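You operate a simulated robot arm through the tools that you are given. There is no shell and no other tool. Be economical: measure what you need, move in short steps, check, and stop when the job is done.

Carry out the task below with a simulated robot arm. There is one attempt and no reset: what you move stays moved.

Task
Clear the board, then brush oil on its middle.
Fine: put the purple bowl on the black counter; oil from the dish; stand the brush in the tool pot; board and pink bowl stay. A coat counts when it lies all over at full strength: go over it till it gets no stronger.

The check looks at the end state, three seconds after you hand in, the way a careful person would. Anything else that was tipped, shoved, dropped, spilled or broken makes it a failure.

Robot
A 7-joint arm with a two-finger parallel gripper, fixed in place. Base frame: the origin is at the foot of the arm, x ahead of it, y to its left, z up; the work surface is at about z = 860. Units: mm, degrees, N and s.
With the tool pointing down near the work surface it reaches from about 240 to 680 mm from the base axis. Its first joint turns from -66.0 to 66.0 degrees. Payload 2.4 kg.
Tool frame: the origin (TCP) lies between the finger pads and is the grasp point; the fingertips stand 30 mm ahead of it; z points along the fingers, y is the line along which they close. Largest opening 94 mm; finger width 28, thickness 10; the body of the gripper, 50 by 96 mm, starts 55 mm behind the TCP.
Orientation is that of the tool frame in the base frame, as a unit quaternion [w, x, y, z]. With the fingers straight down and closing along the base's y, the tool's x points along the base's -x, its y along +y and its z along -z.

Tools
- The arm moves only by the tool servo_tool. Its argument "commands" is one flat list of numbers, 7 for each row, row after row: the opening in per cent of the stroke, from 0 (shut) to 100 (fully open), then the shift along the tool's x, y, z in m, then the turn, a rotation vector about the tool's x, y, z in degrees. In form: [fingers, dx, dy, dz, ax, ay, az, fingers, dx, dy, dz, ax, ay, az, ...]. A call has 1 to 12 rows; each row shifts and turns the commanded pose from where the row before left it, along the tool's axes as they then stand. Rows are played at 5 a second. More than 50 mm and 8.6 degrees between two rows, or a gripper value outside its range, and nothing of the call is played. A pose out of reach is approached as far as the arm can. The call stops where the force on the tool passes 70 N (or 10 N more than at its start, if that is more) or the arm is blocked; 0.2 s more then pass. The fingers move at their own pace (about 153 mm/s each) and stop on an object; they squeeze with about 33 N. The grip force told is the motor's: it shows also when the fingers shut on nothing. Time passes only in rows, and 0.2 s behind the last, so rows that do not move let the fingers close. The reply holds the time, the measured pose of the TCP, the force on the tool along the base axes, the opening and the grip force, in the units named above and with some noise, with the torque about the TCP (base axes, N m) and any sound that the robot's microphone picked up.
- Cameras (640 x 400 px; columns grow to the right, rows downward): "scene" is fixed at [50.6, 479.1, 1458.5]; the picture's right is [-0.66, -0.75, 0.00], its down [-0.33, 0.29, -0.90] and it looks along [0.68, -0.59, -0.44] (base axes); focal length 338 px, centre (320, 200). "wrist" rides on the gripper at [76, 14, -103] in the tool frame; the picture's right is [-0.18, 0.98, 0.00], its down [-0.75, -0.14, -0.64] and it looks along [-0.63, -0.12, 0.77] (tool axes); focal length 243 px, centre (320, 200). There is no depth. A picture from a camera that has moved, and an enlarged one, comes with that camera's place and axes in the base frame and with its lens.
- get_image(camera): a new picture of that camera. It takes no simulated time.
- close_up(camera, box): a new picture of the part [left, top, right, bottom] of that camera's present view, enlarged. It takes no simulated time.
- sign_off(): hands the job in; it is judged then, once.

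Work in short steps. Places have to be worked out from the pictures, the camera data and where the tool is seen: move nearer, look again, correct. Check each grasp and each placing, and mend what went wrong. You have 120 turns and 84 pictures in all, those below and enlarged ones among them. Open the gripper and draw the arm clear of the work before you hand the job in, unless the task says otherwise; then end with one line.

The tools are called as a command line: name --argument value ..., lists and objects as JSON in quotes. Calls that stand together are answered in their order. servo_tool: Moves the arm, as the interface text tells. Its arguments: {"type":"object","properties":{"commands":{"type":"array"}},"required":["commands"]} The other tools are called the same way: get_image (camera) takes a picture; close_up (camera, box) takes an enlarged picture of a part of a camera's view; sign_off () hands the job in.

At the start:

```text
time_s: 0.0
tool_pos: [388.5, -176.3, 1222.4]
tcp_rot: [0.0, 0.0, 1.0, 0.0]
ft_force: [-1.1, -0.1, 1.1]
ft_torque: [-0.03, 0.01, -0.01]
grip_width: 93.8
gripper_force: 0.2
```

scene: 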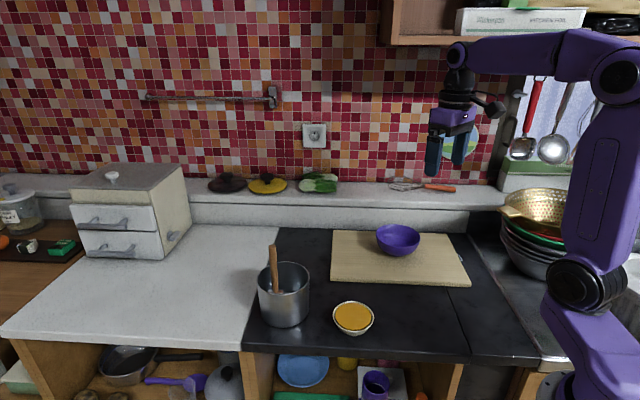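
wrist: 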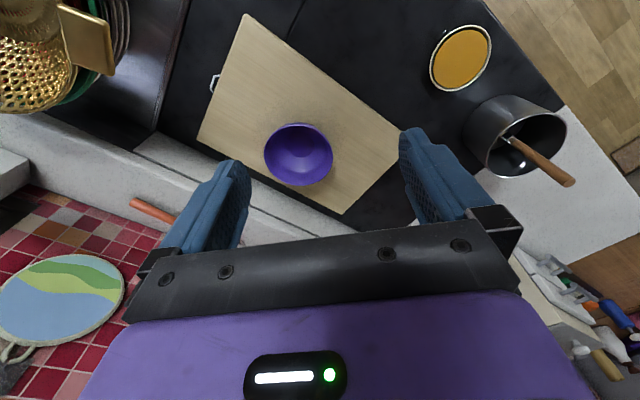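

I'll look closer at the work area before moving anything.

close_up --camera "scene" --box '[230, 200, 490, 362]'

close_up --camera "wrist" --box '[190, 0, 590, 250]'

close_up --camera "scene" --box '[240, 330, 480, 400]'

```text
2.46 times, centred on (360, 281) of scene
camera zoom: at [50.6, 479.1, 1458.5], right [-0.66, -0.75, 0.0], down [-0.33, 0.29, -0.9], along [0.68, -0.59, -0.44], focal length 832 px, centre (222, 1)
```

zoom: 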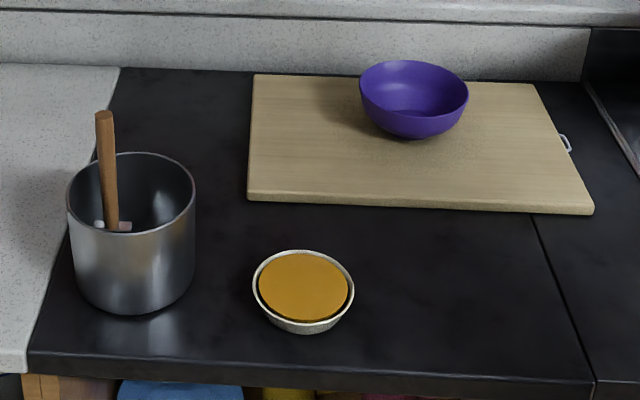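

```text
1.60 times, centred on (390, 125) of wrist
camera zoom: at [310.6, -161.6, 1324.9], right [0.18, 0.98, 0.0], down [0.75, -0.14, 0.64], along [0.63, -0.12, -0.77], focal length 388 px, centre (208, 320)
```

zoom: 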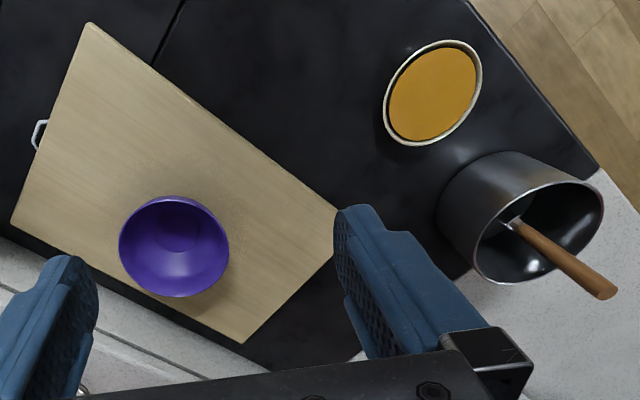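

```text
2.67 times, centred on (360, 365) of scene
camera zoom: at [50.6, 479.1, 1458.5], right [-0.66, -0.75, 0.0], down [-0.33, 0.29, -0.9], along [0.68, -0.59, -0.44], focal length 901 px, centre (213, -240)
```

zoom: 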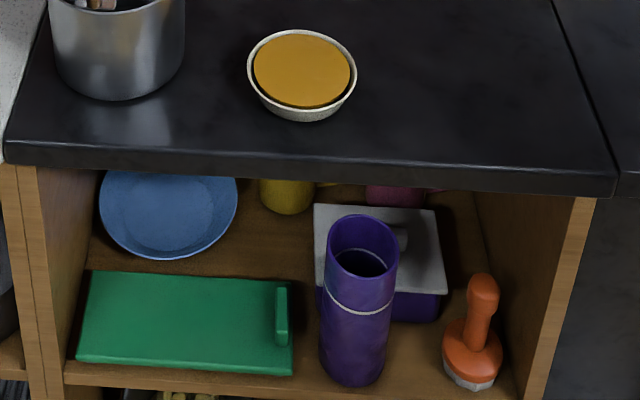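

Bowl rim is about 130 mm across, centred near (532,-246), z≈917; dish near (430,45); pot near (563,138), with the brush handle upright near (583,149), top z≈1040. I'll go above the bowl's left rim at z≈1000 and look.

servo_tool --commands '[100, -0.024, -0.001, 0.037, 0, 0, 0, 100, -0.024, -0.001, 0.037, 0, 0, 0, 100, -0.024, -0.001, 0.037, 0, 0, 0, 100, -0.024, -0.001, 0.037, 0, 0, 0, 100, -0.024, -0.001, 0.037, 0, 0, 0, 100, -0.0235, -0.001, 0.037, 0, 0, 0]'

get_image --camera "wrist"

close_up --camera "scene" --box '[320, 160, 520, 300]'

```text
time_s: 1.4
tool_pos: [531.2, -181.2, 996.7]
tcp_rot: [0.0, 0.0, 1.0, 0.0]
ft_force: [-0.7, 0.8, 0.7]
ft_torque: [-0.03, 0.01, -0.03]
grip_width: 94.0
gripper_force: 0.0
```

```text
78 pictures are left
camera wrist: at [453.2, -168.6, 1099.2], right [0.18, 0.98, 0.0], down [0.75, -0.14, 0.64], along [0.63, -0.12, -0.77], focal length 243 px, centre (320, 200)
```

wrist: 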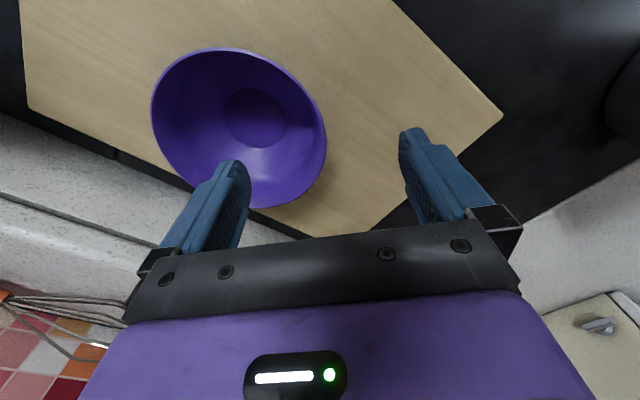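

```text
2.86 times, centred on (420, 230) of scene
camera zoom: at [50.6, 479.1, 1458.5], right [-0.66, -0.75, 0.0], down [-0.33, 0.29, -0.9], along [0.68, -0.59, -0.44], focal length 966 px, centre (34, 114)
```

zoom: 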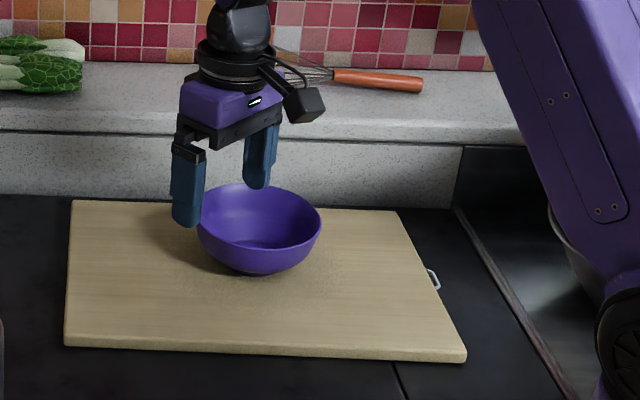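

The rim's nearest-left point is at about (523,-183). I'll centre on it, lower so the fingertips sit ~14 mm under the rim, and then close.

servo_tool --commands '[100, 0.007, -0.002, 0.02, 0, 0, 0, 100, 0, 0, 0.022, 0, 0, 0, 100, 0, 0, 0.022, 0, 0, 0]'

get_image --camera "wrist"

close_up --camera "scene" --box '[320, 160, 480, 260]'

```text
time_s: 2.2
tool_pos: [524.1, -182.8, 935.1]
tcp_rot: [-0.001, 0.0, 1.0, 0.0]
ft_force: [0.9, 0.2, 0.0]
ft_torque: [-0.01, 0.0, -0.01]
grip_width: 93.7
gripper_force: 0.0
```

```text
76 pictures are left
camera wrist: at [446.0, -169.5, 1037.0], right [0.18, 0.98, 0.0], down [0.75, -0.14, 0.64], along [0.63, -0.12, -0.77], focal length 243 px, centre (320, 200)
```

wrist: 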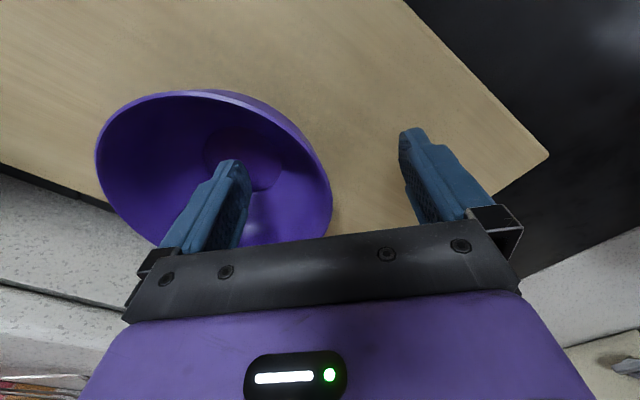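

```text
4.00 times, centred on (400, 210) of scene
camera zoom: at [50.6, 479.1, 1458.5], right [-0.66, -0.75, 0.0], down [-0.33, 0.29, -0.9], along [0.68, -0.59, -0.44], focal length 1352 px, centre (0, 160)
```

zoom: 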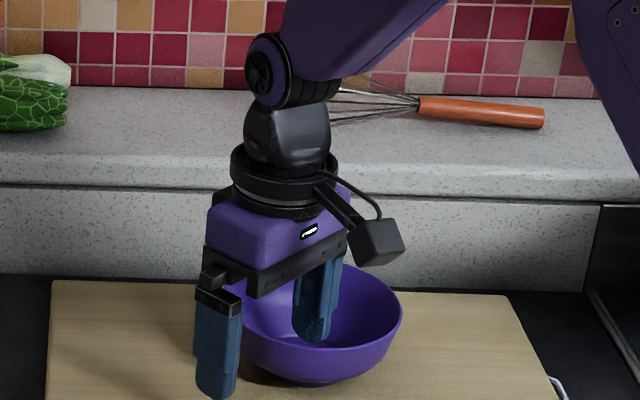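

The fingers straddle the wall, so I'll close now.

servo_tool --commands '[50, 0, 0, 0, 0, 0, 0, 25, 0, 0, 0, 0, 0, 0, 0, 0, 0, 0, 0, 0, 0, 0, 0, 0, 0, 0, 0, 0, 0, 0, 0, 0, 0, 0, 0]'

get_image --camera "wrist"

```text
time_s: 3.4
tool_pos: [524.0, -183.0, 935.5]
tcp_rot: [0.002, -0.001, 1.0, -0.001]
ft_force: [3.3, 0.5, 13.7]
ft_torque: [-1.35, 0.01, 0.26]
grip_width: 18.9
gripper_force: 33.6
```

```text
74 pictures are left
camera wrist: at [446.4, -169.3, 1037.7], right [0.18, 0.98, 0.0], down [0.75, -0.14, 0.64], along [0.63, -0.12, -0.76], focal length 243 px, centre (320, 200)
```

wrist: 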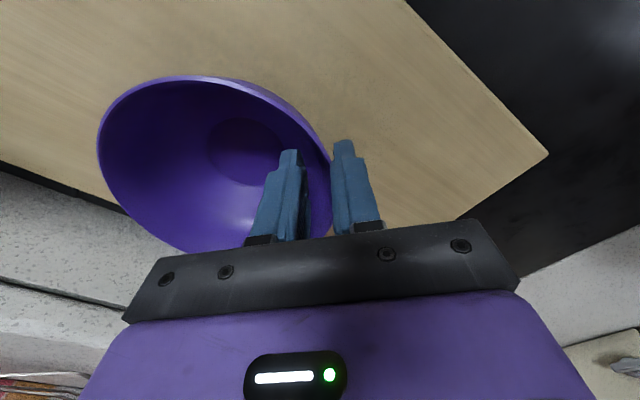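

The grip holds with the wall pinched at 19 mm and the bowl a little tilted. I'll lift gently and check it.

servo_tool --commands '[0, 0, 0, -0.01, 0, 0, 0, 0, 0, 0, -0.02, 0, 0, 0, 0, 0, 0, -0.03, 0, 0, 0]'

get_image --camera "wrist"

close_up --camera "scene" --box '[320, 160, 480, 260]'

```text
time_s: 4.2
tool_pos: [524.6, -180.4, 995.5]
tcp_rot: [-0.001, -0.001, 1.0, 0.001]
ft_force: [-0.2, -0.3, -0.4]
ft_torque: [0.04, 0.02, -0.01]
grip_width: 7.6
gripper_force: 32.9
```

```text
73 pictures are left
camera wrist: at [446.8, -167.7, 1097.5], right [0.18, 0.98, 0.0], down [0.75, -0.14, 0.64], along [0.63, -0.12, -0.77], focal length 243 px, centre (320, 200)
```

wrist: 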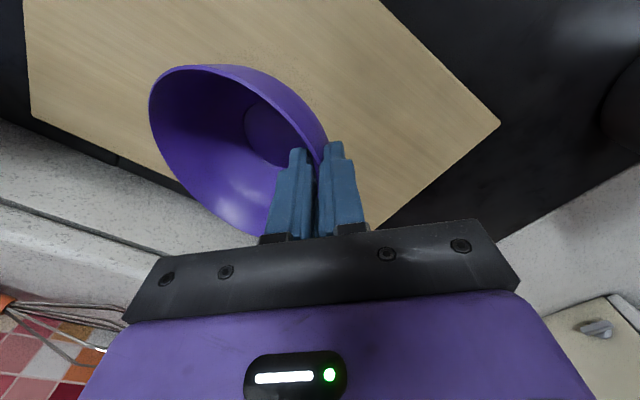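

```text
4.00 times, centred on (400, 210) of scene
camera zoom: at [50.6, 479.1, 1458.5], right [-0.66, -0.75, 0.0], down [-0.33, 0.29, -0.9], along [0.68, -0.59, -0.44], focal length 1352 px, centre (0, 160)
```

zoom: 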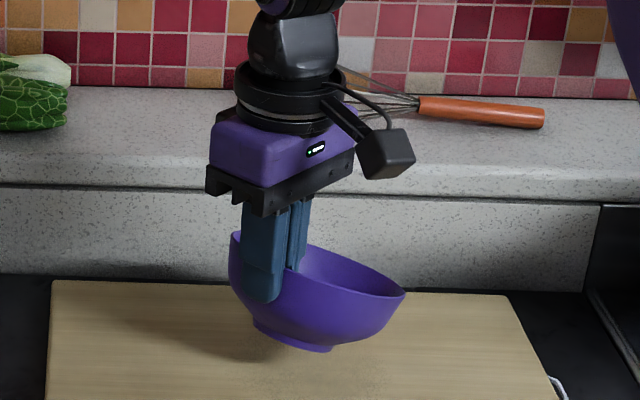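

The bowl is held, hanging about 23° low on its far side. I'll carry it to the free black counter near (335,-95) and turn the tool to level it.

servo_tool --commands '[0, 0.016, 0.013, 0, 0, 0, 0, 0, 0.032, 0.026, 0, 0, 0, 0, 0, 0.032, 0.026, 0, 0, 0, 0, 0, 0.032, 0.026, 0, 0, 0, 0, 0, 0.032, 0.026, 0, 0, 0, 0, 0, 0.032, 0.026, 0, 0, 0, 0, 0, 0.014, 0.013, 0, 0, 0, 0, 0, 0, 0, 0, 7.5, 0, 0, 0, 0, 0, 0, 7.5, 0, 0, 0, 0, 0, 0, 7, 0, 0, 0, 0, 0, 0, 0, 0, 0]'

get_image --camera "scene"

close_up --camera "scene" --box '[320, 180, 520, 360]'

get_image --camera "wrist"

```text
time_s: 6.6
tool_pos: [334.8, -27.6, 997.2]
tcp_rot: [0.0, 0.0, 0.981, -0.192]
ft_force: [-0.4, 0.2, -1.3]
ft_torque: [0.07, -0.01, 0.04]
grip_width: 7.6
gripper_force: 33.1
```

```text
71 pictures are left
```

scene: 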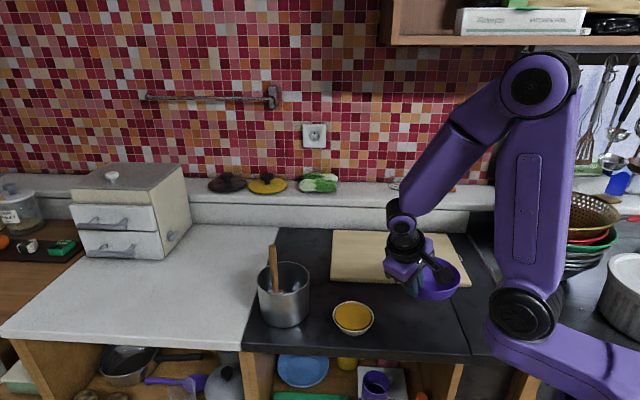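

```text
2.22 times, centred on (420, 270) of scene
camera zoom: at [50.6, 479.1, 1458.5], right [-0.66, -0.75, 0.0], down [-0.33, 0.29, -0.9], along [0.68, -0.59, -0.44], focal length 751 px, centre (98, 44)
```

zoom: 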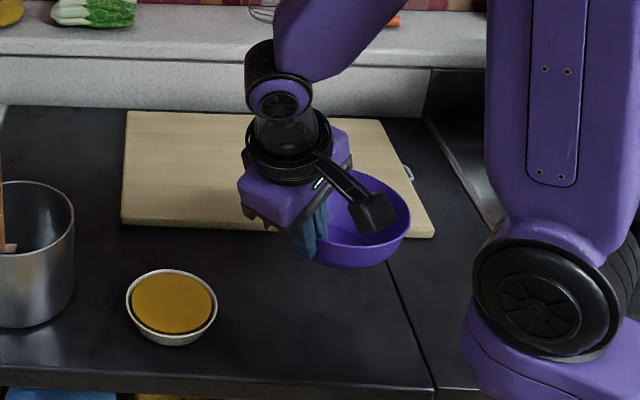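

```text
69 pictures are left
camera wrist: at [258.0, 23.9, 1087.8], right [0.18, 0.91, -0.37], down [0.75, 0.11, 0.65], along [0.63, -0.4, -0.67], focal length 243 px, centre (320, 200)
```

wrist: 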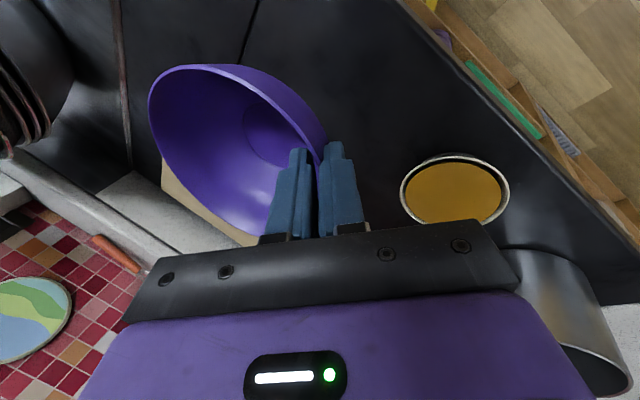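

The bowl looks about level now and is over free counter, clear of the dish and board. I'll lower it straight down most of the way.

servo_tool --commands '[0, 0, 0.0075, 0.01854, 0, 0, 0, 0, 0, 0.0075, 0.01854, 0, 0, 0, 0, 0, 0.0075, 0.01854, 0, 0, 0, 0, 0, 0.00187, 0.00463, 0, 0, 0]'

close_up --camera "scene" --box '[340, 220, 500, 320]'

get_image --camera "wrist"

```text
time_s: 7.6
tool_pos: [334.5, -26.1, 933.2]
tcp_rot: [0.001, -0.001, 0.982, -0.191]
ft_force: [-0.8, -0.2, -1.4]
ft_torque: [0.08, -0.02, -0.02]
grip_width: 7.5
gripper_force: 32.9
```

```text
4.00 times, centred on (420, 270) of scene
camera zoom: at [50.6, 479.1, 1458.5], right [-0.66, -0.75, 0.0], down [-0.33, 0.29, -0.9], along [0.68, -0.59, -0.44], focal length 1352 px, centre (-80, -80)
```

zoom: 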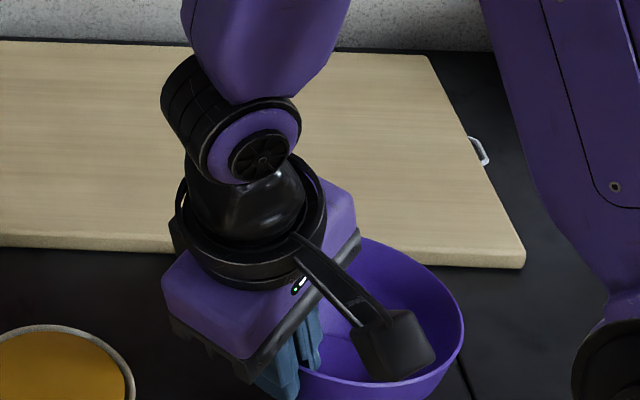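

```text
67 pictures are left
camera wrist: at [256.5, 24.5, 1022.3], right [0.18, 0.91, -0.37], down [0.75, 0.11, 0.65], along [0.63, -0.4, -0.67], focal length 243 px, centre (320, 200)
```

wrist: 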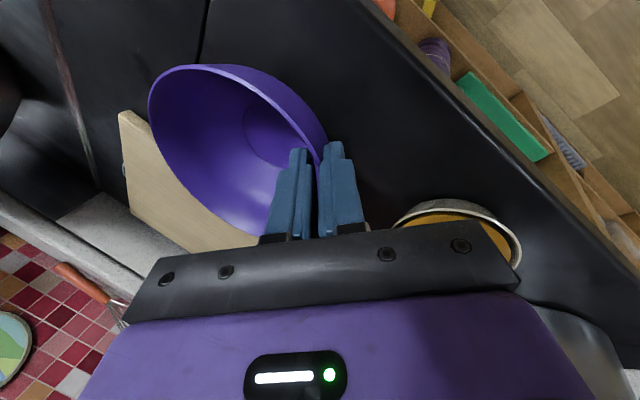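

Clear all round, so I'll lower in small steps and watch for contact.

servo_tool --commands '[0, 0, 0.00225, 0.00556, 0, 0, 0, 0, 0, 0.00187, 0.00463, 0, 0, 0, 0, 0, 0.00112, 0.00278, 0, 0, 0]'

```text
time_s: 8.4
tool_pos: [335.5, -27.0, 920.4]
tcp_rot: [0.002, 0.0, 0.981, -0.193]
ft_force: [-6.2, 13.2, 49.2]
ft_torque: [-0.63, -0.01, -0.14]
grip_width: 8.1
gripper_force: 32.5
```

Contact at z≈920 with 49 N. I'll back off 2 mm to ease it and look.

servo_tool --commands '[0, 0, -0.0007, -0.0016, 0, 0, 0]'

close_up --camera "scene" --box '[340, 220, 500, 320]'

```text
time_s: 8.8
tool_pos: [334.9, -27.4, 920.2]
tcp_rot: [-0.001, 0.0, 0.982, -0.19]
ft_force: [1.0, 2.1, 10.6]
ft_torque: [-0.38, -0.46, 0.18]
grip_width: 7.8
gripper_force: 33.1
```

```text
4.00 times, centred on (420, 270) of scene
camera zoom: at [50.5, 479.1, 1458.5], right [-0.66, -0.75, 0.0], down [-0.33, 0.29, -0.9], along [0.68, -0.59, -0.44], focal length 1352 px, centre (-80, -80)
```

zoom: 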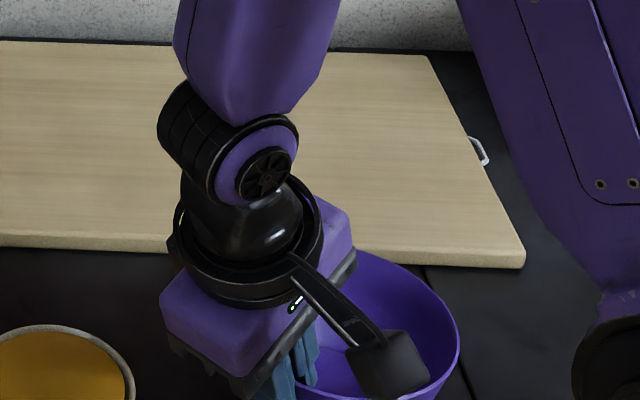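

Light contact now. I'll open the fingers part-way, then withdraw along the tool axis.

servo_tool --commands '[15, 0, 0, 0, 0, 0, 0, 30, 0, 0, 0, 0, 0, 0, 35, 0, 0, -0.02, 0, 0, 0, 35, 0, 0, -0.04, 0, 0, 0, 35, 0, 0, -0.04, 0, 0, 0, 35, 0, 0, -0.04, 0, 0, 0]'

get_image --camera "wrist"

close_up --camera "scene" --box '[300, 180, 520, 360]'

```text
time_s: 10.2
tool_pos: [335.5, 26.2, 1049.6]
tcp_rot: [-0.001, 0.0, 0.982, -0.191]
ft_force: [0.1, -0.6, -0.1]
ft_torque: [-0.01, 0.01, -0.01]
grip_width: 32.7
gripper_force: 0.0
```

```text
65 pictures are left
camera wrist: at [258.0, 76.8, 1139.0], right [0.18, 0.91, -0.37], down [0.75, 0.11, 0.65], along [0.63, -0.4, -0.67], focal length 243 px, centre (320, 200)
```

wrist: 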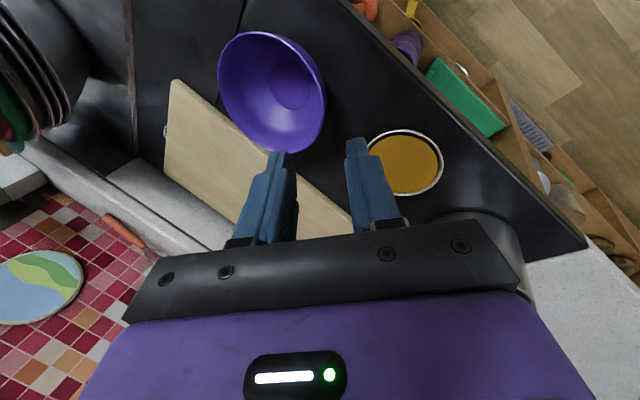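

```text
2.22 times, centred on (410, 270) of scene
camera zoom: at [50.6, 479.1, 1458.5], right [-0.66, -0.75, 0.0], down [-0.33, 0.29, -0.9], along [0.68, -0.59, -0.44], focal length 751 px, centre (120, 44)
```

zoom: 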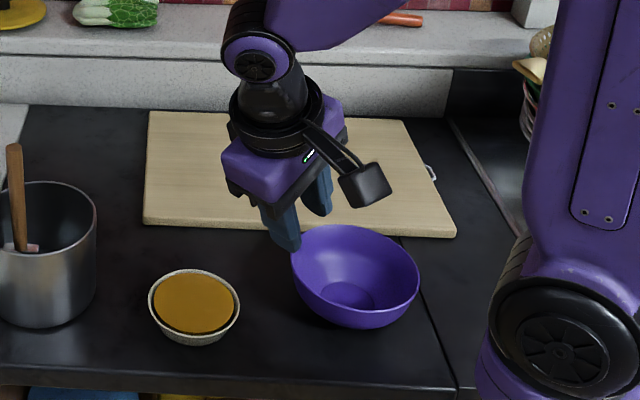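

Bowl stands upright on the counter and nothing else was touched. I'll straighten the tool, rise, and move to view the pot and brush.

servo_tool --commands '[50, 0, 0, 0, -7.5, 0, 0, 50, 0, 0, 0, -7.5, 0, 0, 50, 0, 0, 0, -7, 0, 0, 100, -0.024, 0.019, -0.0167, 0, 0, 0, 100, -0.024, 0.019, -0.0167, 0, 0, 0, 100, -0.024, 0.019, -0.0167, 0, 0, 0, 100, -0.024, 0.019, -0.0167, 0, 0, 0, 100, -0.024, 0.019, -0.0167, 0, 0, 0, 100, -0.024, 0.019, -0.0167, 0, 0, 0]'

get_image --camera "wrist"

close_up --camera "scene" --box '[220, 200, 380, 340]'

```text
time_s: 12.2
tool_pos: [477.8, 138.6, 1150.4]
tcp_rot: [-0.001, 0.0, 1.0, 0.0]
ft_force: [0.2, -0.3, 0.3]
ft_torque: [0.01, 0.01, -0.02]
grip_width: 93.7
gripper_force: 0.1
```

```text
63 pictures are left
camera wrist: at [400.6, 151.0, 1253.7], right [0.18, 0.98, 0.0], down [0.75, -0.14, 0.64], along [0.63, -0.12, -0.77], focal length 243 px, centre (320, 200)
```

wrist: 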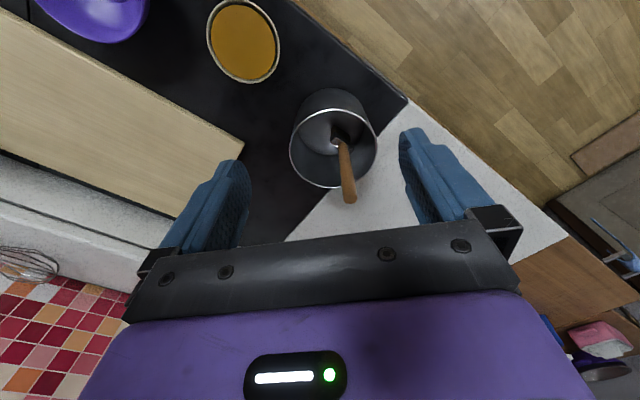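

```text
2.86 times, centred on (300, 270) of scene
camera zoom: at [50.6, 479.1, 1458.5], right [-0.66, -0.75, 0.0], down [-0.33, 0.29, -0.9], along [0.68, -0.59, -0.44], focal length 966 px, centre (377, 0)
```

zoom: 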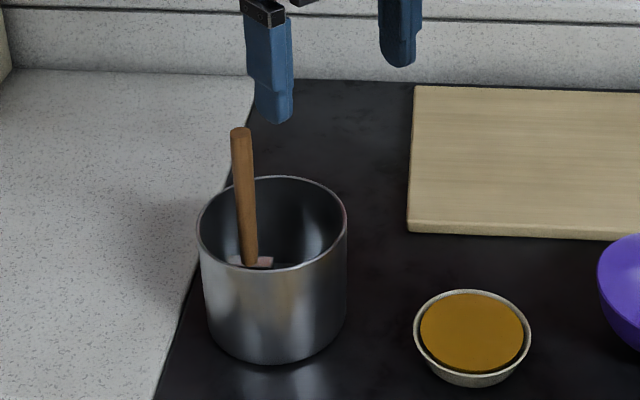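

close_up --camera "wrist" --box '[260, 70, 420, 220]'

close_up --camera "scene" --box '[250, 235, 330, 285]'

```text
2.67 times, centred on (340, 145) of wrist
camera zoom: at [400.6, 151.0, 1253.7], right [0.18, 0.98, 0.0], down [0.75, -0.14, 0.64], along [0.63, -0.12, -0.77], focal length 647 px, centre (267, 347)
```

zoom: 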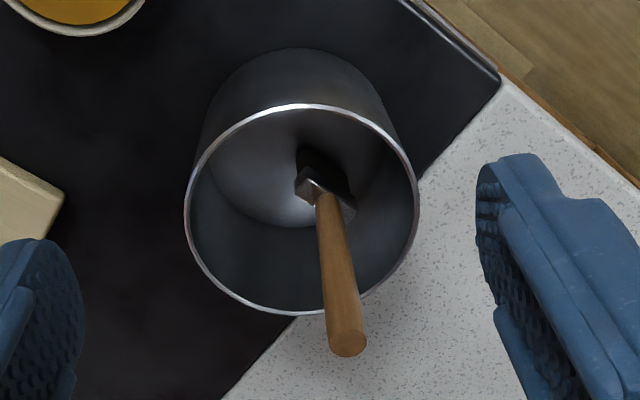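

```text
8.00 times, centred on (290, 260) of scene
camera zoom: at [50.6, 479.1, 1458.5], right [-0.66, -0.75, 0.0], down [-0.33, 0.29, -0.9], along [0.68, -0.59, -0.44], focal length 2704 px, centre (560, -280)
```

zoom: 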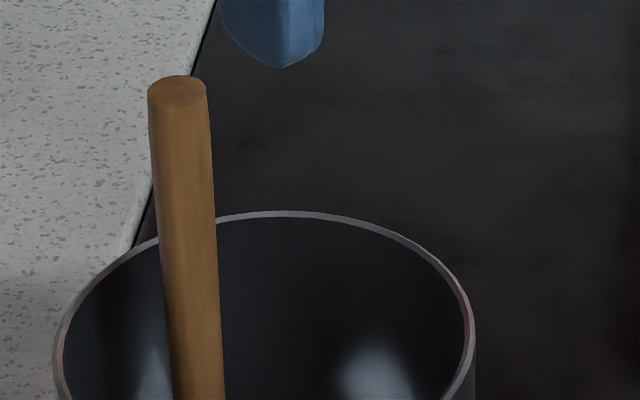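

Handle top is at about (581,151,1042), essentially vertical; the brush head is about 40 mm wide along the base's 45° diagonal. I'll move directly above it at z≈1090 and verify the alignment.

servo_tool --commands '[100, -0.034, 0.004, 0.0, 0, 0, 0, 100, -0.034, 0.004, 0, 0, 0, 0, 100, -0.035, 0.0045, 0, 0, 0, 0, 100, 0, 0, 0.03, 0, 0, 0, 100, 0, 0, 0.03, 0, 0, 0]'

get_image --camera "wrist"

close_up --camera "scene" --box '[220, 190, 380, 290]'

```text
time_s: 13.4
tool_pos: [579.3, 149.1, 1088.9]
tcp_rot: [0.0, 0.0, 1.0, 0.0]
ft_force: [0.1, -0.3, -0.2]
ft_torque: [0.0, 0.01, -0.02]
grip_width: 94.3
gripper_force: 0.0
```

```text
59 pictures are left
camera wrist: at [502.9, 162.3, 1190.8], right [0.18, 0.98, 0.0], down [0.75, -0.14, 0.64], along [0.63, -0.12, -0.77], focal length 243 px, centre (320, 200)
```

wrist: 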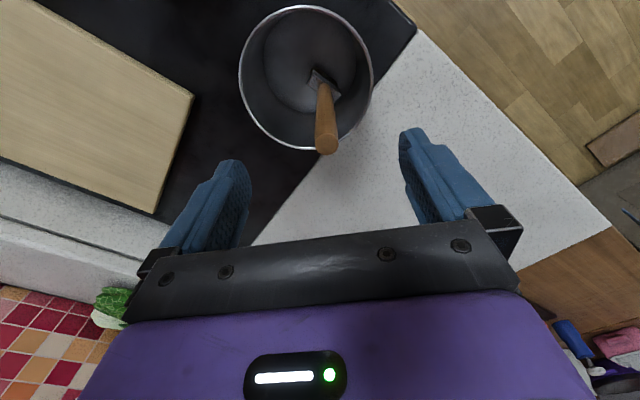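

```text
4.00 times, centred on (300, 240) of scene
camera zoom: at [50.6, 479.1, 1458.5], right [-0.66, -0.75, 0.0], down [-0.33, 0.29, -0.9], along [0.68, -0.59, -0.44], focal length 1352 px, centre (400, 40)
```

zoom: 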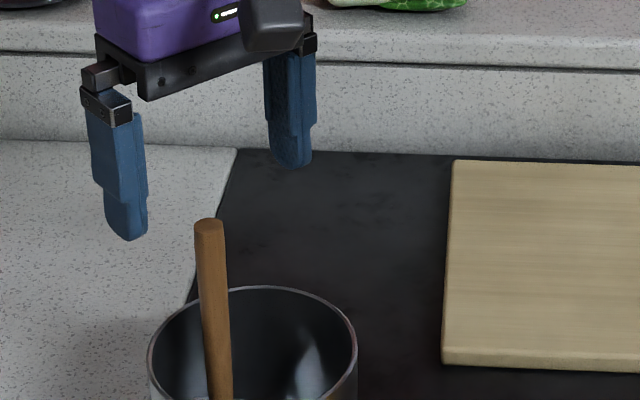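

The handle top solves to (578.5,152), under the TCP. Descending to z≈1000 and closing.

servo_tool --commands '[100, 0, 0.003, 0.03, 0, 0, 0, 100, 0, 0, 0.03, 0, 0, 0, 100, 0, 0, 0.029, 0, 0, 0, 100, 0, 0, 0, 0, 0, 0]'

get_image --camera "wrist"

```text
time_s: 14.4
tool_pos: [582.3, 151.0, 1001.4]
tcp_rot: [0.0, 0.0, 1.0, 0.0]
ft_force: [-1.3, -0.6, -0.2]
ft_torque: [0.0, 0.01, -0.03]
grip_width: 93.9
gripper_force: 0.1
```

```text
57 pictures are left
camera wrist: at [504.3, 164.5, 1103.5], right [0.18, 0.98, 0.0], down [0.75, -0.14, 0.64], along [0.63, -0.12, -0.77], focal length 243 px, centre (320, 200)
```

wrist: 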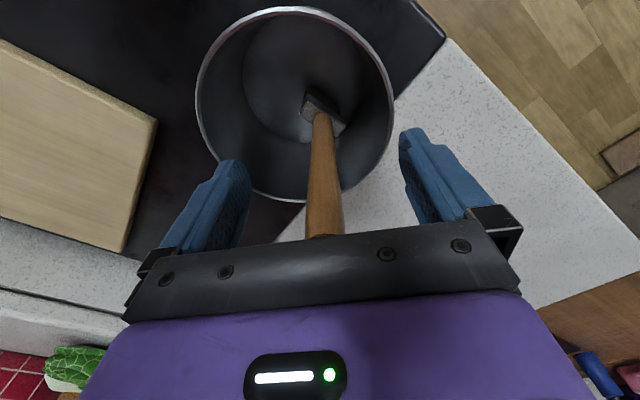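

The handle stands midway between the fingers, so I'll close.

servo_tool --commands '[60, 0, 0, 0, 0, 0, 0, 35, 0, 0, 0, 0, 0, 0, 20, 0, 0, 0, 0, 0, 0, 0, 0, 0, 0, 0, 0, 0, 0, 0, 0, 0, 0, 0, 0, 0, 0, 0, 0, 0, 0, 0]'

get_image --camera "wrist"

```text
time_s: 15.8
tool_pos: [582.7, 151.9, 1000.8]
tcp_rot: [0.0, 0.0, 1.0, 0.0]
ft_force: [0.1, 0.4, -0.6]
ft_torque: [0.02, -0.04, -0.01]
grip_width: 18.0
gripper_force: 33.0
```

```text
56 pictures are left
camera wrist: at [504.3, 164.5, 1103.8], right [0.18, 0.98, 0.0], down [0.75, -0.14, 0.64], along [0.63, -0.12, -0.77], focal length 243 px, centre (320, 200)
```

wrist: 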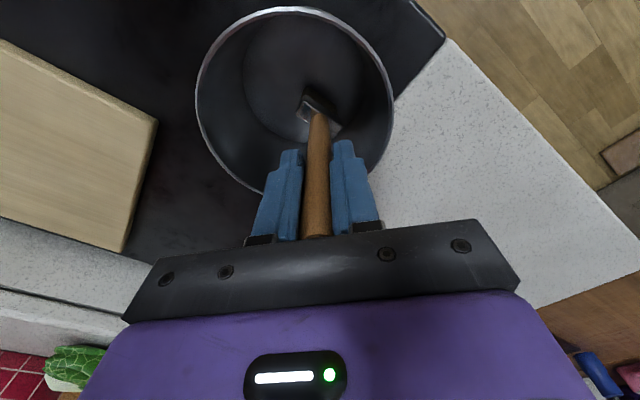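

Handle gripped at 18 mm. Lifting the brush straight out of the pot by 140 mm.

servo_tool --commands '[0, 0, 0, -0.02, 0, 0, 0, 0, 0, 0, -0.03, 0, 0, 0, 0, 0, 0, -0.03, 0, 0, 0, 0, 0, 0, -0.03, 0, 0, 0, 0, 0, 0, -0.03, 0, 0, 0, 0, 0, 0, 0, 0, 0, 0]'

get_image --camera "wrist"

close_up --camera "scene" --box '[200, 160, 400, 340]'

```text
time_s: 17.2
tool_pos: [580.8, 154.2, 1141.6]
tcp_rot: [0.0, 0.0, 1.0, 0.0]
ft_force: [0.6, 0.3, -0.6]
ft_torque: [0.03, 0.0, 0.0]
grip_width: 18.1
gripper_force: 32.8
```

```text
55 pictures are left
camera wrist: at [503.6, 166.9, 1244.7], right [0.18, 0.98, 0.0], down [0.75, -0.14, 0.64], along [0.63, -0.12, -0.77], focal length 243 px, centre (320, 200)
```

wrist: 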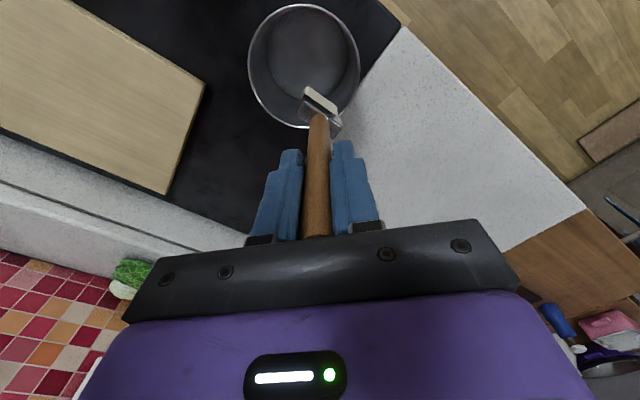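

```text
2.22 times, centred on (300, 250) of scene
camera zoom: at [50.6, 479.1, 1458.5], right [-0.66, -0.75, 0.0], down [-0.33, 0.29, -0.9], along [0.68, -0.59, -0.44], focal length 751 px, centre (364, 89)
```

zoom: 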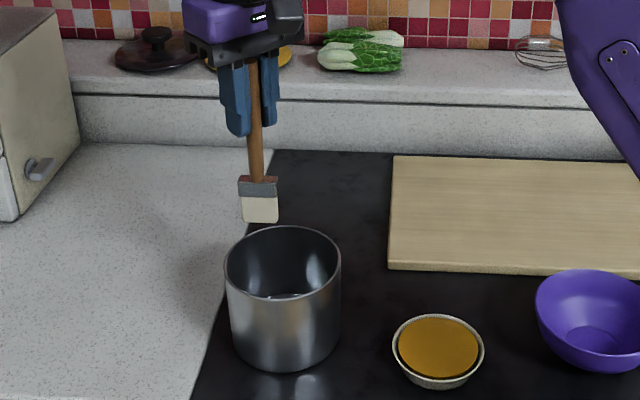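

The brush hangs straight, head about 38 mm wide, tip about 134 mm below the TCP. I'll carry it over the dish at (430,46) and check alignment above it.

servo_tool --commands '[0, 0.015, -0.0108, 0, 0, 0, 0, 0, 0.03, -0.0216, 0, 0, 0, 0, 0, 0.03, -0.0216, 0, 0, 0, 0, 0, 0.03, -0.0216, 0, 0, 0, 0, 0, 0.03, -0.0216, 0, 0, 0, 0, 0, 0.0158, -0.0108, 0, 0, 0, 0, 0, 0, 0, 0.03, 0, 0, 0, 0, 0, 0, 0.03, 0, 0, 0, 0, 0, 0, 0.03, 0, 0, 0]'

get_image --camera "wrist"

close_up --camera "scene" --box '[270, 220, 430, 345]'

```text
time_s: 19.2
tool_pos: [432.9, 45.8, 1051.1]
tcp_rot: [0.0, -0.001, 1.0, 0.0]
ft_force: [0.7, 0.0, -0.7]
ft_torque: [0.0, 0.01, 0.0]
grip_width: 18.0
gripper_force: 33.1
```

```text
53 pictures are left
camera wrist: at [355.1, 59.8, 1152.9], right [0.18, 0.98, 0.0], down [0.75, -0.14, 0.64], along [0.63, -0.12, -0.77], focal length 243 px, centre (320, 200)
```

wrist: 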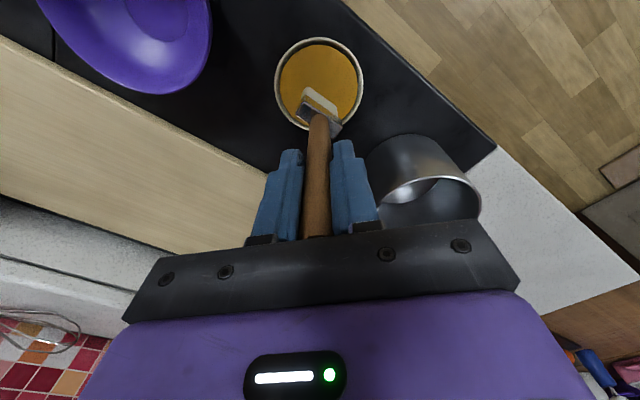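

```text
3.20 times, centred on (350, 282) of scene
camera zoom: at [50.6, 479.1, 1458.5], right [-0.66, -0.75, 0.0], down [-0.33, 0.29, -0.9], along [0.68, -0.59, -0.44], focal length 1081 px, centre (224, -64)
```

zoom: 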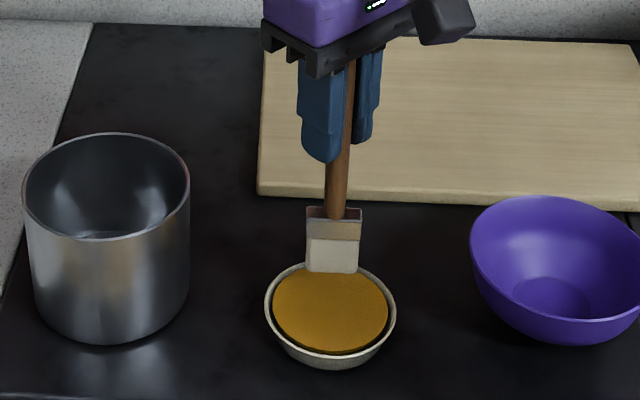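

The brush is centred over the oil to within a few mm. I'll lower it towards the surface in small steps and look.

servo_tool --commands '[0, 0.001, -0.001, 0.015, 0, 0, 0, 0, 0, 0, 0.012, 0, 0, 0, 0, 0, 0, 0.01, 0, 0, 0]'

close_up --camera "scene" --box '[310, 265, 400, 345]'

```text
time_s: 20.0
tool_pos: [429.9, 44.5, 1016.0]
tcp_rot: [0.0, 0.0, 1.0, 0.0]
ft_force: [-5.1, -0.4, 20.7]
ft_torque: [-0.04, 0.69, 0.01]
grip_width: 18.0
gripper_force: 33.5
```

```text
5.00 times, centred on (355, 305) of scene
camera zoom: at [50.2, 479.0, 1458.5], right [-0.66, -0.75, 0.0], down [-0.33, 0.29, -0.9], along [0.68, -0.59, -0.44], focal length 1690 px, centre (145, -325)
```

zoom: 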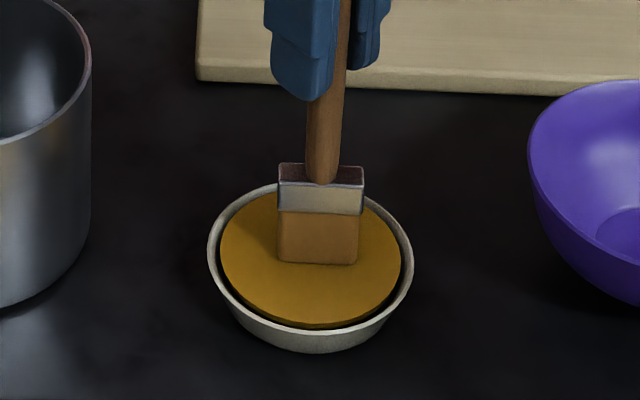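

Contact (20 N) and the bristles have turned oil-coloured, so the brush is loaded. I'll ease up a couple of mm, dwell, then lift and look.

servo_tool --commands '[0, 0, 0, -0.002, 0, 0, 0, 0, 0, 0, 0, 0, 0, 0, 0, 0, 0, 0, 0, 0, 0, 0, 0, 0, 0, 0, 0, 0]'

close_up --camera "scene" --box '[310, 265, 400, 345]'

```text
time_s: 21.0
tool_pos: [430.4, 45.3, 1016.8]
tcp_rot: [0.0, 0.0, 1.0, 0.0]
ft_force: [0.3, -0.1, 0.2]
ft_torque: [0.01, 0.01, -0.01]
grip_width: 18.1
gripper_force: 33.0
```

```text
5.00 times, centred on (355, 305) of scene
camera zoom: at [50.6, 479.1, 1458.5], right [-0.66, -0.75, 0.0], down [-0.33, 0.29, -0.9], along [0.68, -0.59, -0.44], focal length 1690 px, centre (145, -325)
```

zoom: 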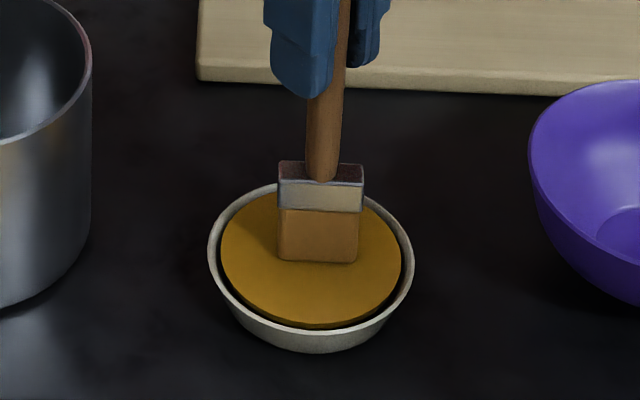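

Brush is loaded. I'll lift clear of the dish, and check the board for any marked middle area.

servo_tool --commands '[0, 0, 0, -0.005, 0, 0, 0, 0, 0, 0, -0.015, 0, 0, 0, 0, 0, 0, -0.03, 0, 0, 0, 0, 0, 0, 0, 0, 0, 0, 0, 0, 0, 0, 0, 0, 0, 0, 0, 0, 0, 0, 0, 0]'

close_up --camera "scene" --box '[310, 220, 480, 340]'

```text
time_s: 22.4
tool_pos: [428.5, 46.3, 1066.8]
tcp_rot: [0.0, 0.0, 1.0, 0.0]
ft_force: [-0.3, 0.8, -0.3]
ft_torque: [0.01, 0.0, 0.04]
grip_width: 18.0
gripper_force: 33.1
```

```text
3.33 times, centred on (395, 280) of scene
camera zoom: at [50.6, 479.1, 1458.5], right [-0.66, -0.75, 0.0], down [-0.33, 0.29, -0.9], along [0.68, -0.59, -0.44], focal length 1126 px, centre (70, -67)
```

zoom: 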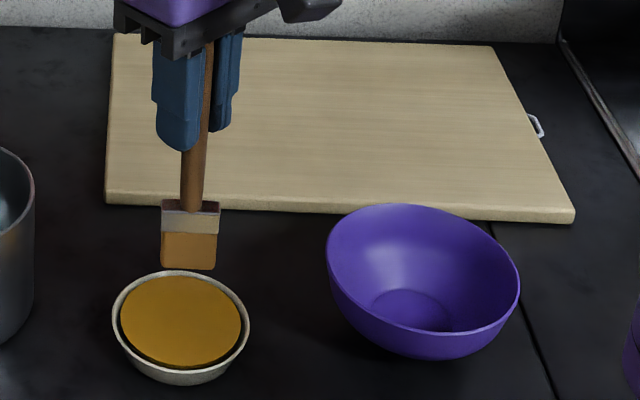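

The bowl's rim looks a bit tilted in this view, so I'll take a close look before carrying on.

close_up --camera "scene" --box '[385, 270, 460, 335]'

get_image --camera "wrist"

```text
6.15 times, centred on (422, 302) of scene
camera zoom: at [50.6, 479.1, 1458.5], right [-0.66, -0.75, 0.0], down [-0.33, 0.29, -0.9], along [0.68, -0.59, -0.44], focal length 2080 px, centre (-311, -431)
```

zoom: 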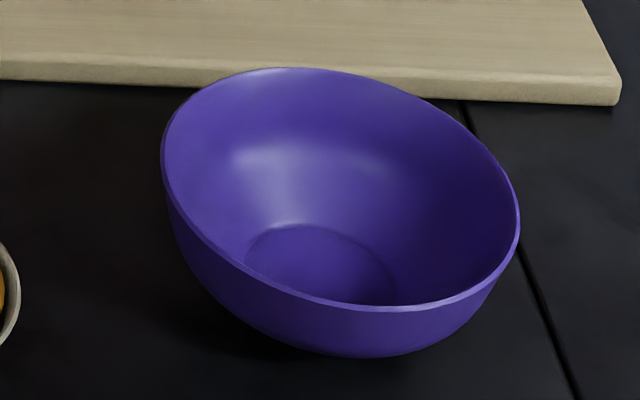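

```text
47 pictures are left
camera wrist: at [350.9, 59.8, 1169.1], right [0.18, 0.98, 0.0], down [0.75, -0.14, 0.64], along [0.63, -0.12, -0.77], focal length 243 px, centre (320, 200)
```

wrist: 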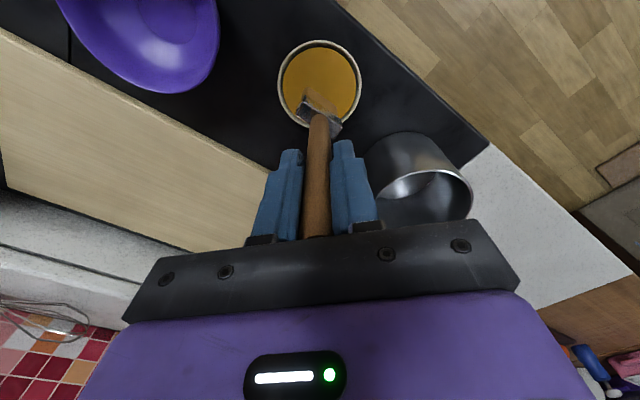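

By projection, a level circle there would look exactly this way (33 px skew matches), so the bowl is level. Now I'll carry the loaded brush to the start of a stroke at (493,-191), just short of the board's middle (≈(528,-226)), and lower to z≈1025.

servo_tool --commands '[0, -0.005, -0.0185, 0, 0, 0, 0, 0, -0.0108, -0.04, 0, 0, 0, 0, 0, -0.0108, -0.04, 0, 0, 0, 0, 0, -0.0108, -0.04, 0, 0, 0, 0, 0, -0.0108, -0.04, 0, 0, 0, 0, 0, -0.0108, -0.04, 0, 0, 0, 0, 0, -0.0055, -0.0185, 0, 0, 0, 0, 0, 0, 0, 0.02, 0, 0, 0, 0, 0, 0, 0.02, 0, 0, 0]'

get_image --camera "wrist"

close_up --camera "scene" --box '[310, 180, 490, 310]'

```text
time_s: 24.4
tool_pos: [493.7, -191.1, 1027.3]
tcp_rot: [0.0, 0.001, 1.0, 0.0]
ft_force: [0.1, 0.3, 0.5]
ft_torque: [0.0, -0.03, -0.01]
grip_width: 18.1
gripper_force: 32.3
```

```text
46 pictures are left
camera wrist: at [415.0, -176.8, 1129.1], right [0.18, 0.98, 0.0], down [0.75, -0.14, 0.64], along [0.63, -0.12, -0.77], focal length 243 px, centre (320, 200)
```

wrist: 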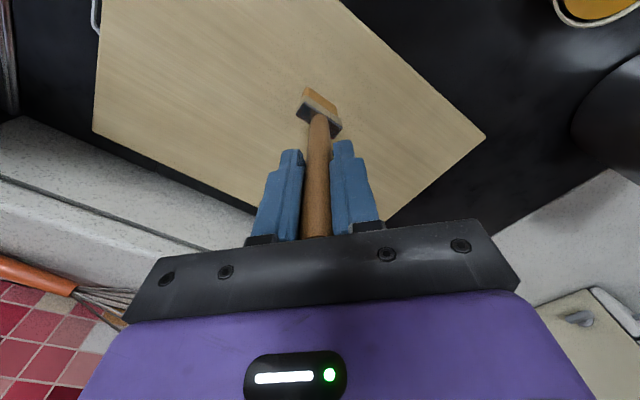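

```text
3.08 times, centred on (400, 245) of scene
camera zoom: at [50.6, 479.1, 1458.5], right [-0.66, -0.75, 0.0], down [-0.33, 0.29, -0.9], along [0.68, -0.59, -0.44], focal length 1040 px, centre (74, 62)
```

zoom: 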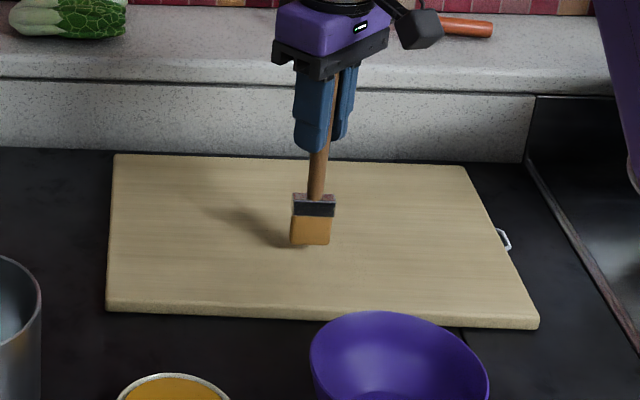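

The brush hovers ~15 mm over the board near its middle. I'll lower it in small steps until it touches.

servo_tool --commands '[0, 0, 0, 0.006, 0, 0, 0, 0, 0, 0, 0.004, 0, 0, 0, 0, 0, 0, 0.003, 0, 0, 0]'

```text
time_s: 25.2
tool_pos: [494.6, -190.7, 1012.3]
tcp_rot: [0.0, 0.0, 1.0, 0.0]
ft_force: [-0.1, 0.6, -0.7]
ft_torque: [0.03, 0.01, -0.03]
grip_width: 17.7
gripper_force: 32.5
```

servo_tool --commands '[0, 0, 0, 0.002, 0, 0, 0, 0, 0, 0, 0.0015, 0, 0, 0]'

close_up --camera "scene" --box '[360, 220, 440, 280]'

```text
time_s: 25.8
tool_pos: [494.6, -190.6, 1009.7]
tcp_rot: [0.0, 0.001, 1.0, 0.001]
ft_force: [-0.9, 0.8, 6.2]
ft_torque: [0.13, 0.12, 0.05]
grip_width: 17.9
gripper_force: 32.3
```

```text
6.67 times, centred on (400, 250) of scene
camera zoom: at [50.5, 479.1, 1458.5], right [-0.66, -0.75, 0.0], down [-0.33, 0.29, -0.9], along [0.68, -0.59, -0.44], focal length 2253 px, centre (-213, -133)
```

zoom: 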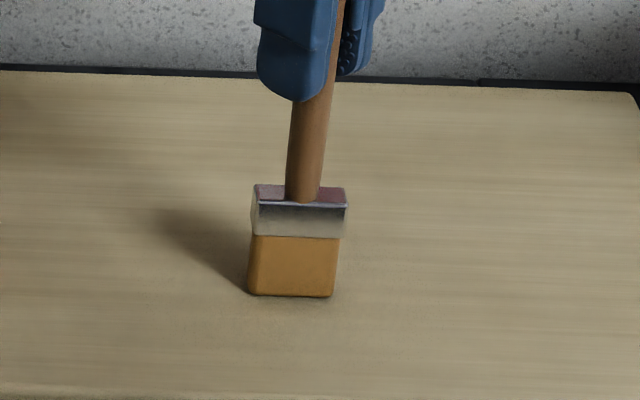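

Light contact (6 N). I'll make a 100 mm stroke across the short direction through the middle, then look.

servo_tool --commands '[0, -0.007, -0.007, 0, 0, 0, 0, 0, -0.007, -0.007, 0, 0, 0, 0, 0, -0.007, -0.007, 0, 0, 0, 0, 0, -0.007, -0.007, 0, 0, 0, 0, 0, -0.007, -0.007, 0, 0, 0, 0, 0, -0.007, -0.007, 0, 0, 0, 0, 0, -0.007, -0.007, 0, 0, 0, 0, 0, -0.007, -0.007, 0, 0, 0, 0, 0, -0.007, -0.007, 0, 0, 0, 0, 0, -0.007, -0.007, 0, 0, 0, 0]'

close_up --camera "scene" --box '[330, 200, 470, 300]'

```text
time_s: 28.0
tool_pos: [565.3, -260.2, 1009.3]
tcp_rot: [0.0, 0.0, 1.0, 0.0]
ft_force: [-3.5, 2.4, 13.3]
ft_torque: [0.44, 0.48, 0.02]
grip_width: 17.8
gripper_force: 32.9
```

```text
4.00 times, centred on (400, 250) of scene
camera zoom: at [50.2, 479.3, 1458.4], right [-0.66, -0.75, 0.0], down [-0.33, 0.29, -0.9], along [0.68, -0.59, -0.44], focal length 1352 px, centre (0, 0)
```

zoom: 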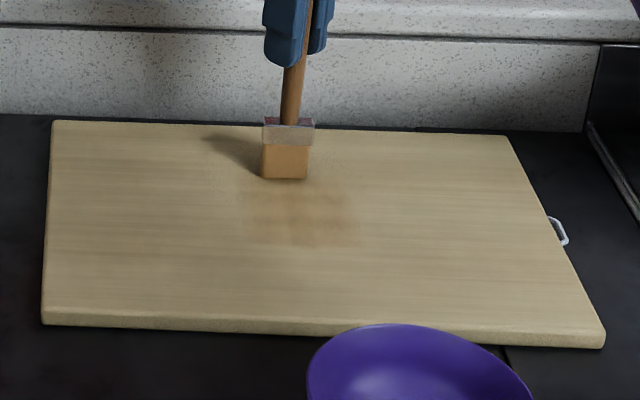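

A faint oily patch shows. I'll enlarge it to see its extent and strength.

close_up --camera "scene" --box '[375, 225, 435, 270]'

get_image --camera "wrist"

```text
8.89 times, centred on (405, 248) of scene
camera zoom: at [50.2, 479.3, 1458.4], right [-0.66, -0.75, 0.0], down [-0.33, 0.29, -0.9], along [0.68, -0.59, -0.44], focal length 3004 px, centre (-436, -222)
```

zoom: 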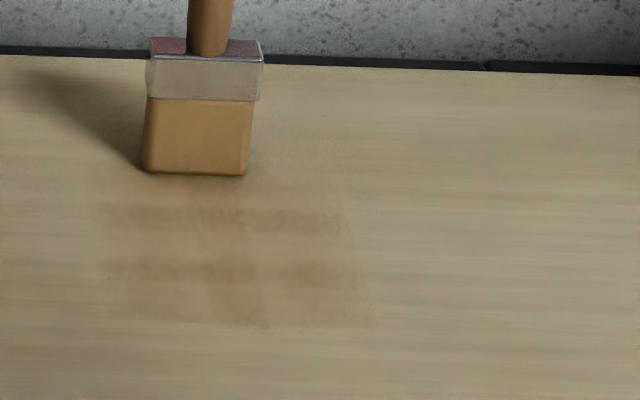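

```text
41 pictures are left
camera wrist: at [487.9, -247.0, 1111.4], right [0.18, 0.98, 0.0], down [0.75, -0.14, 0.64], along [0.63, -0.12, -0.77], focal length 243 px, centre (320, 200)
```

wrist: 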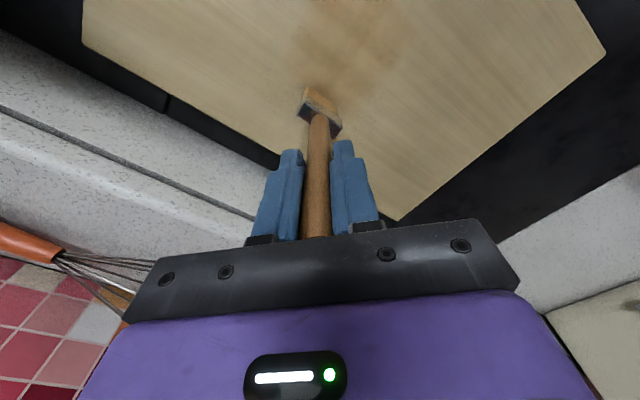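

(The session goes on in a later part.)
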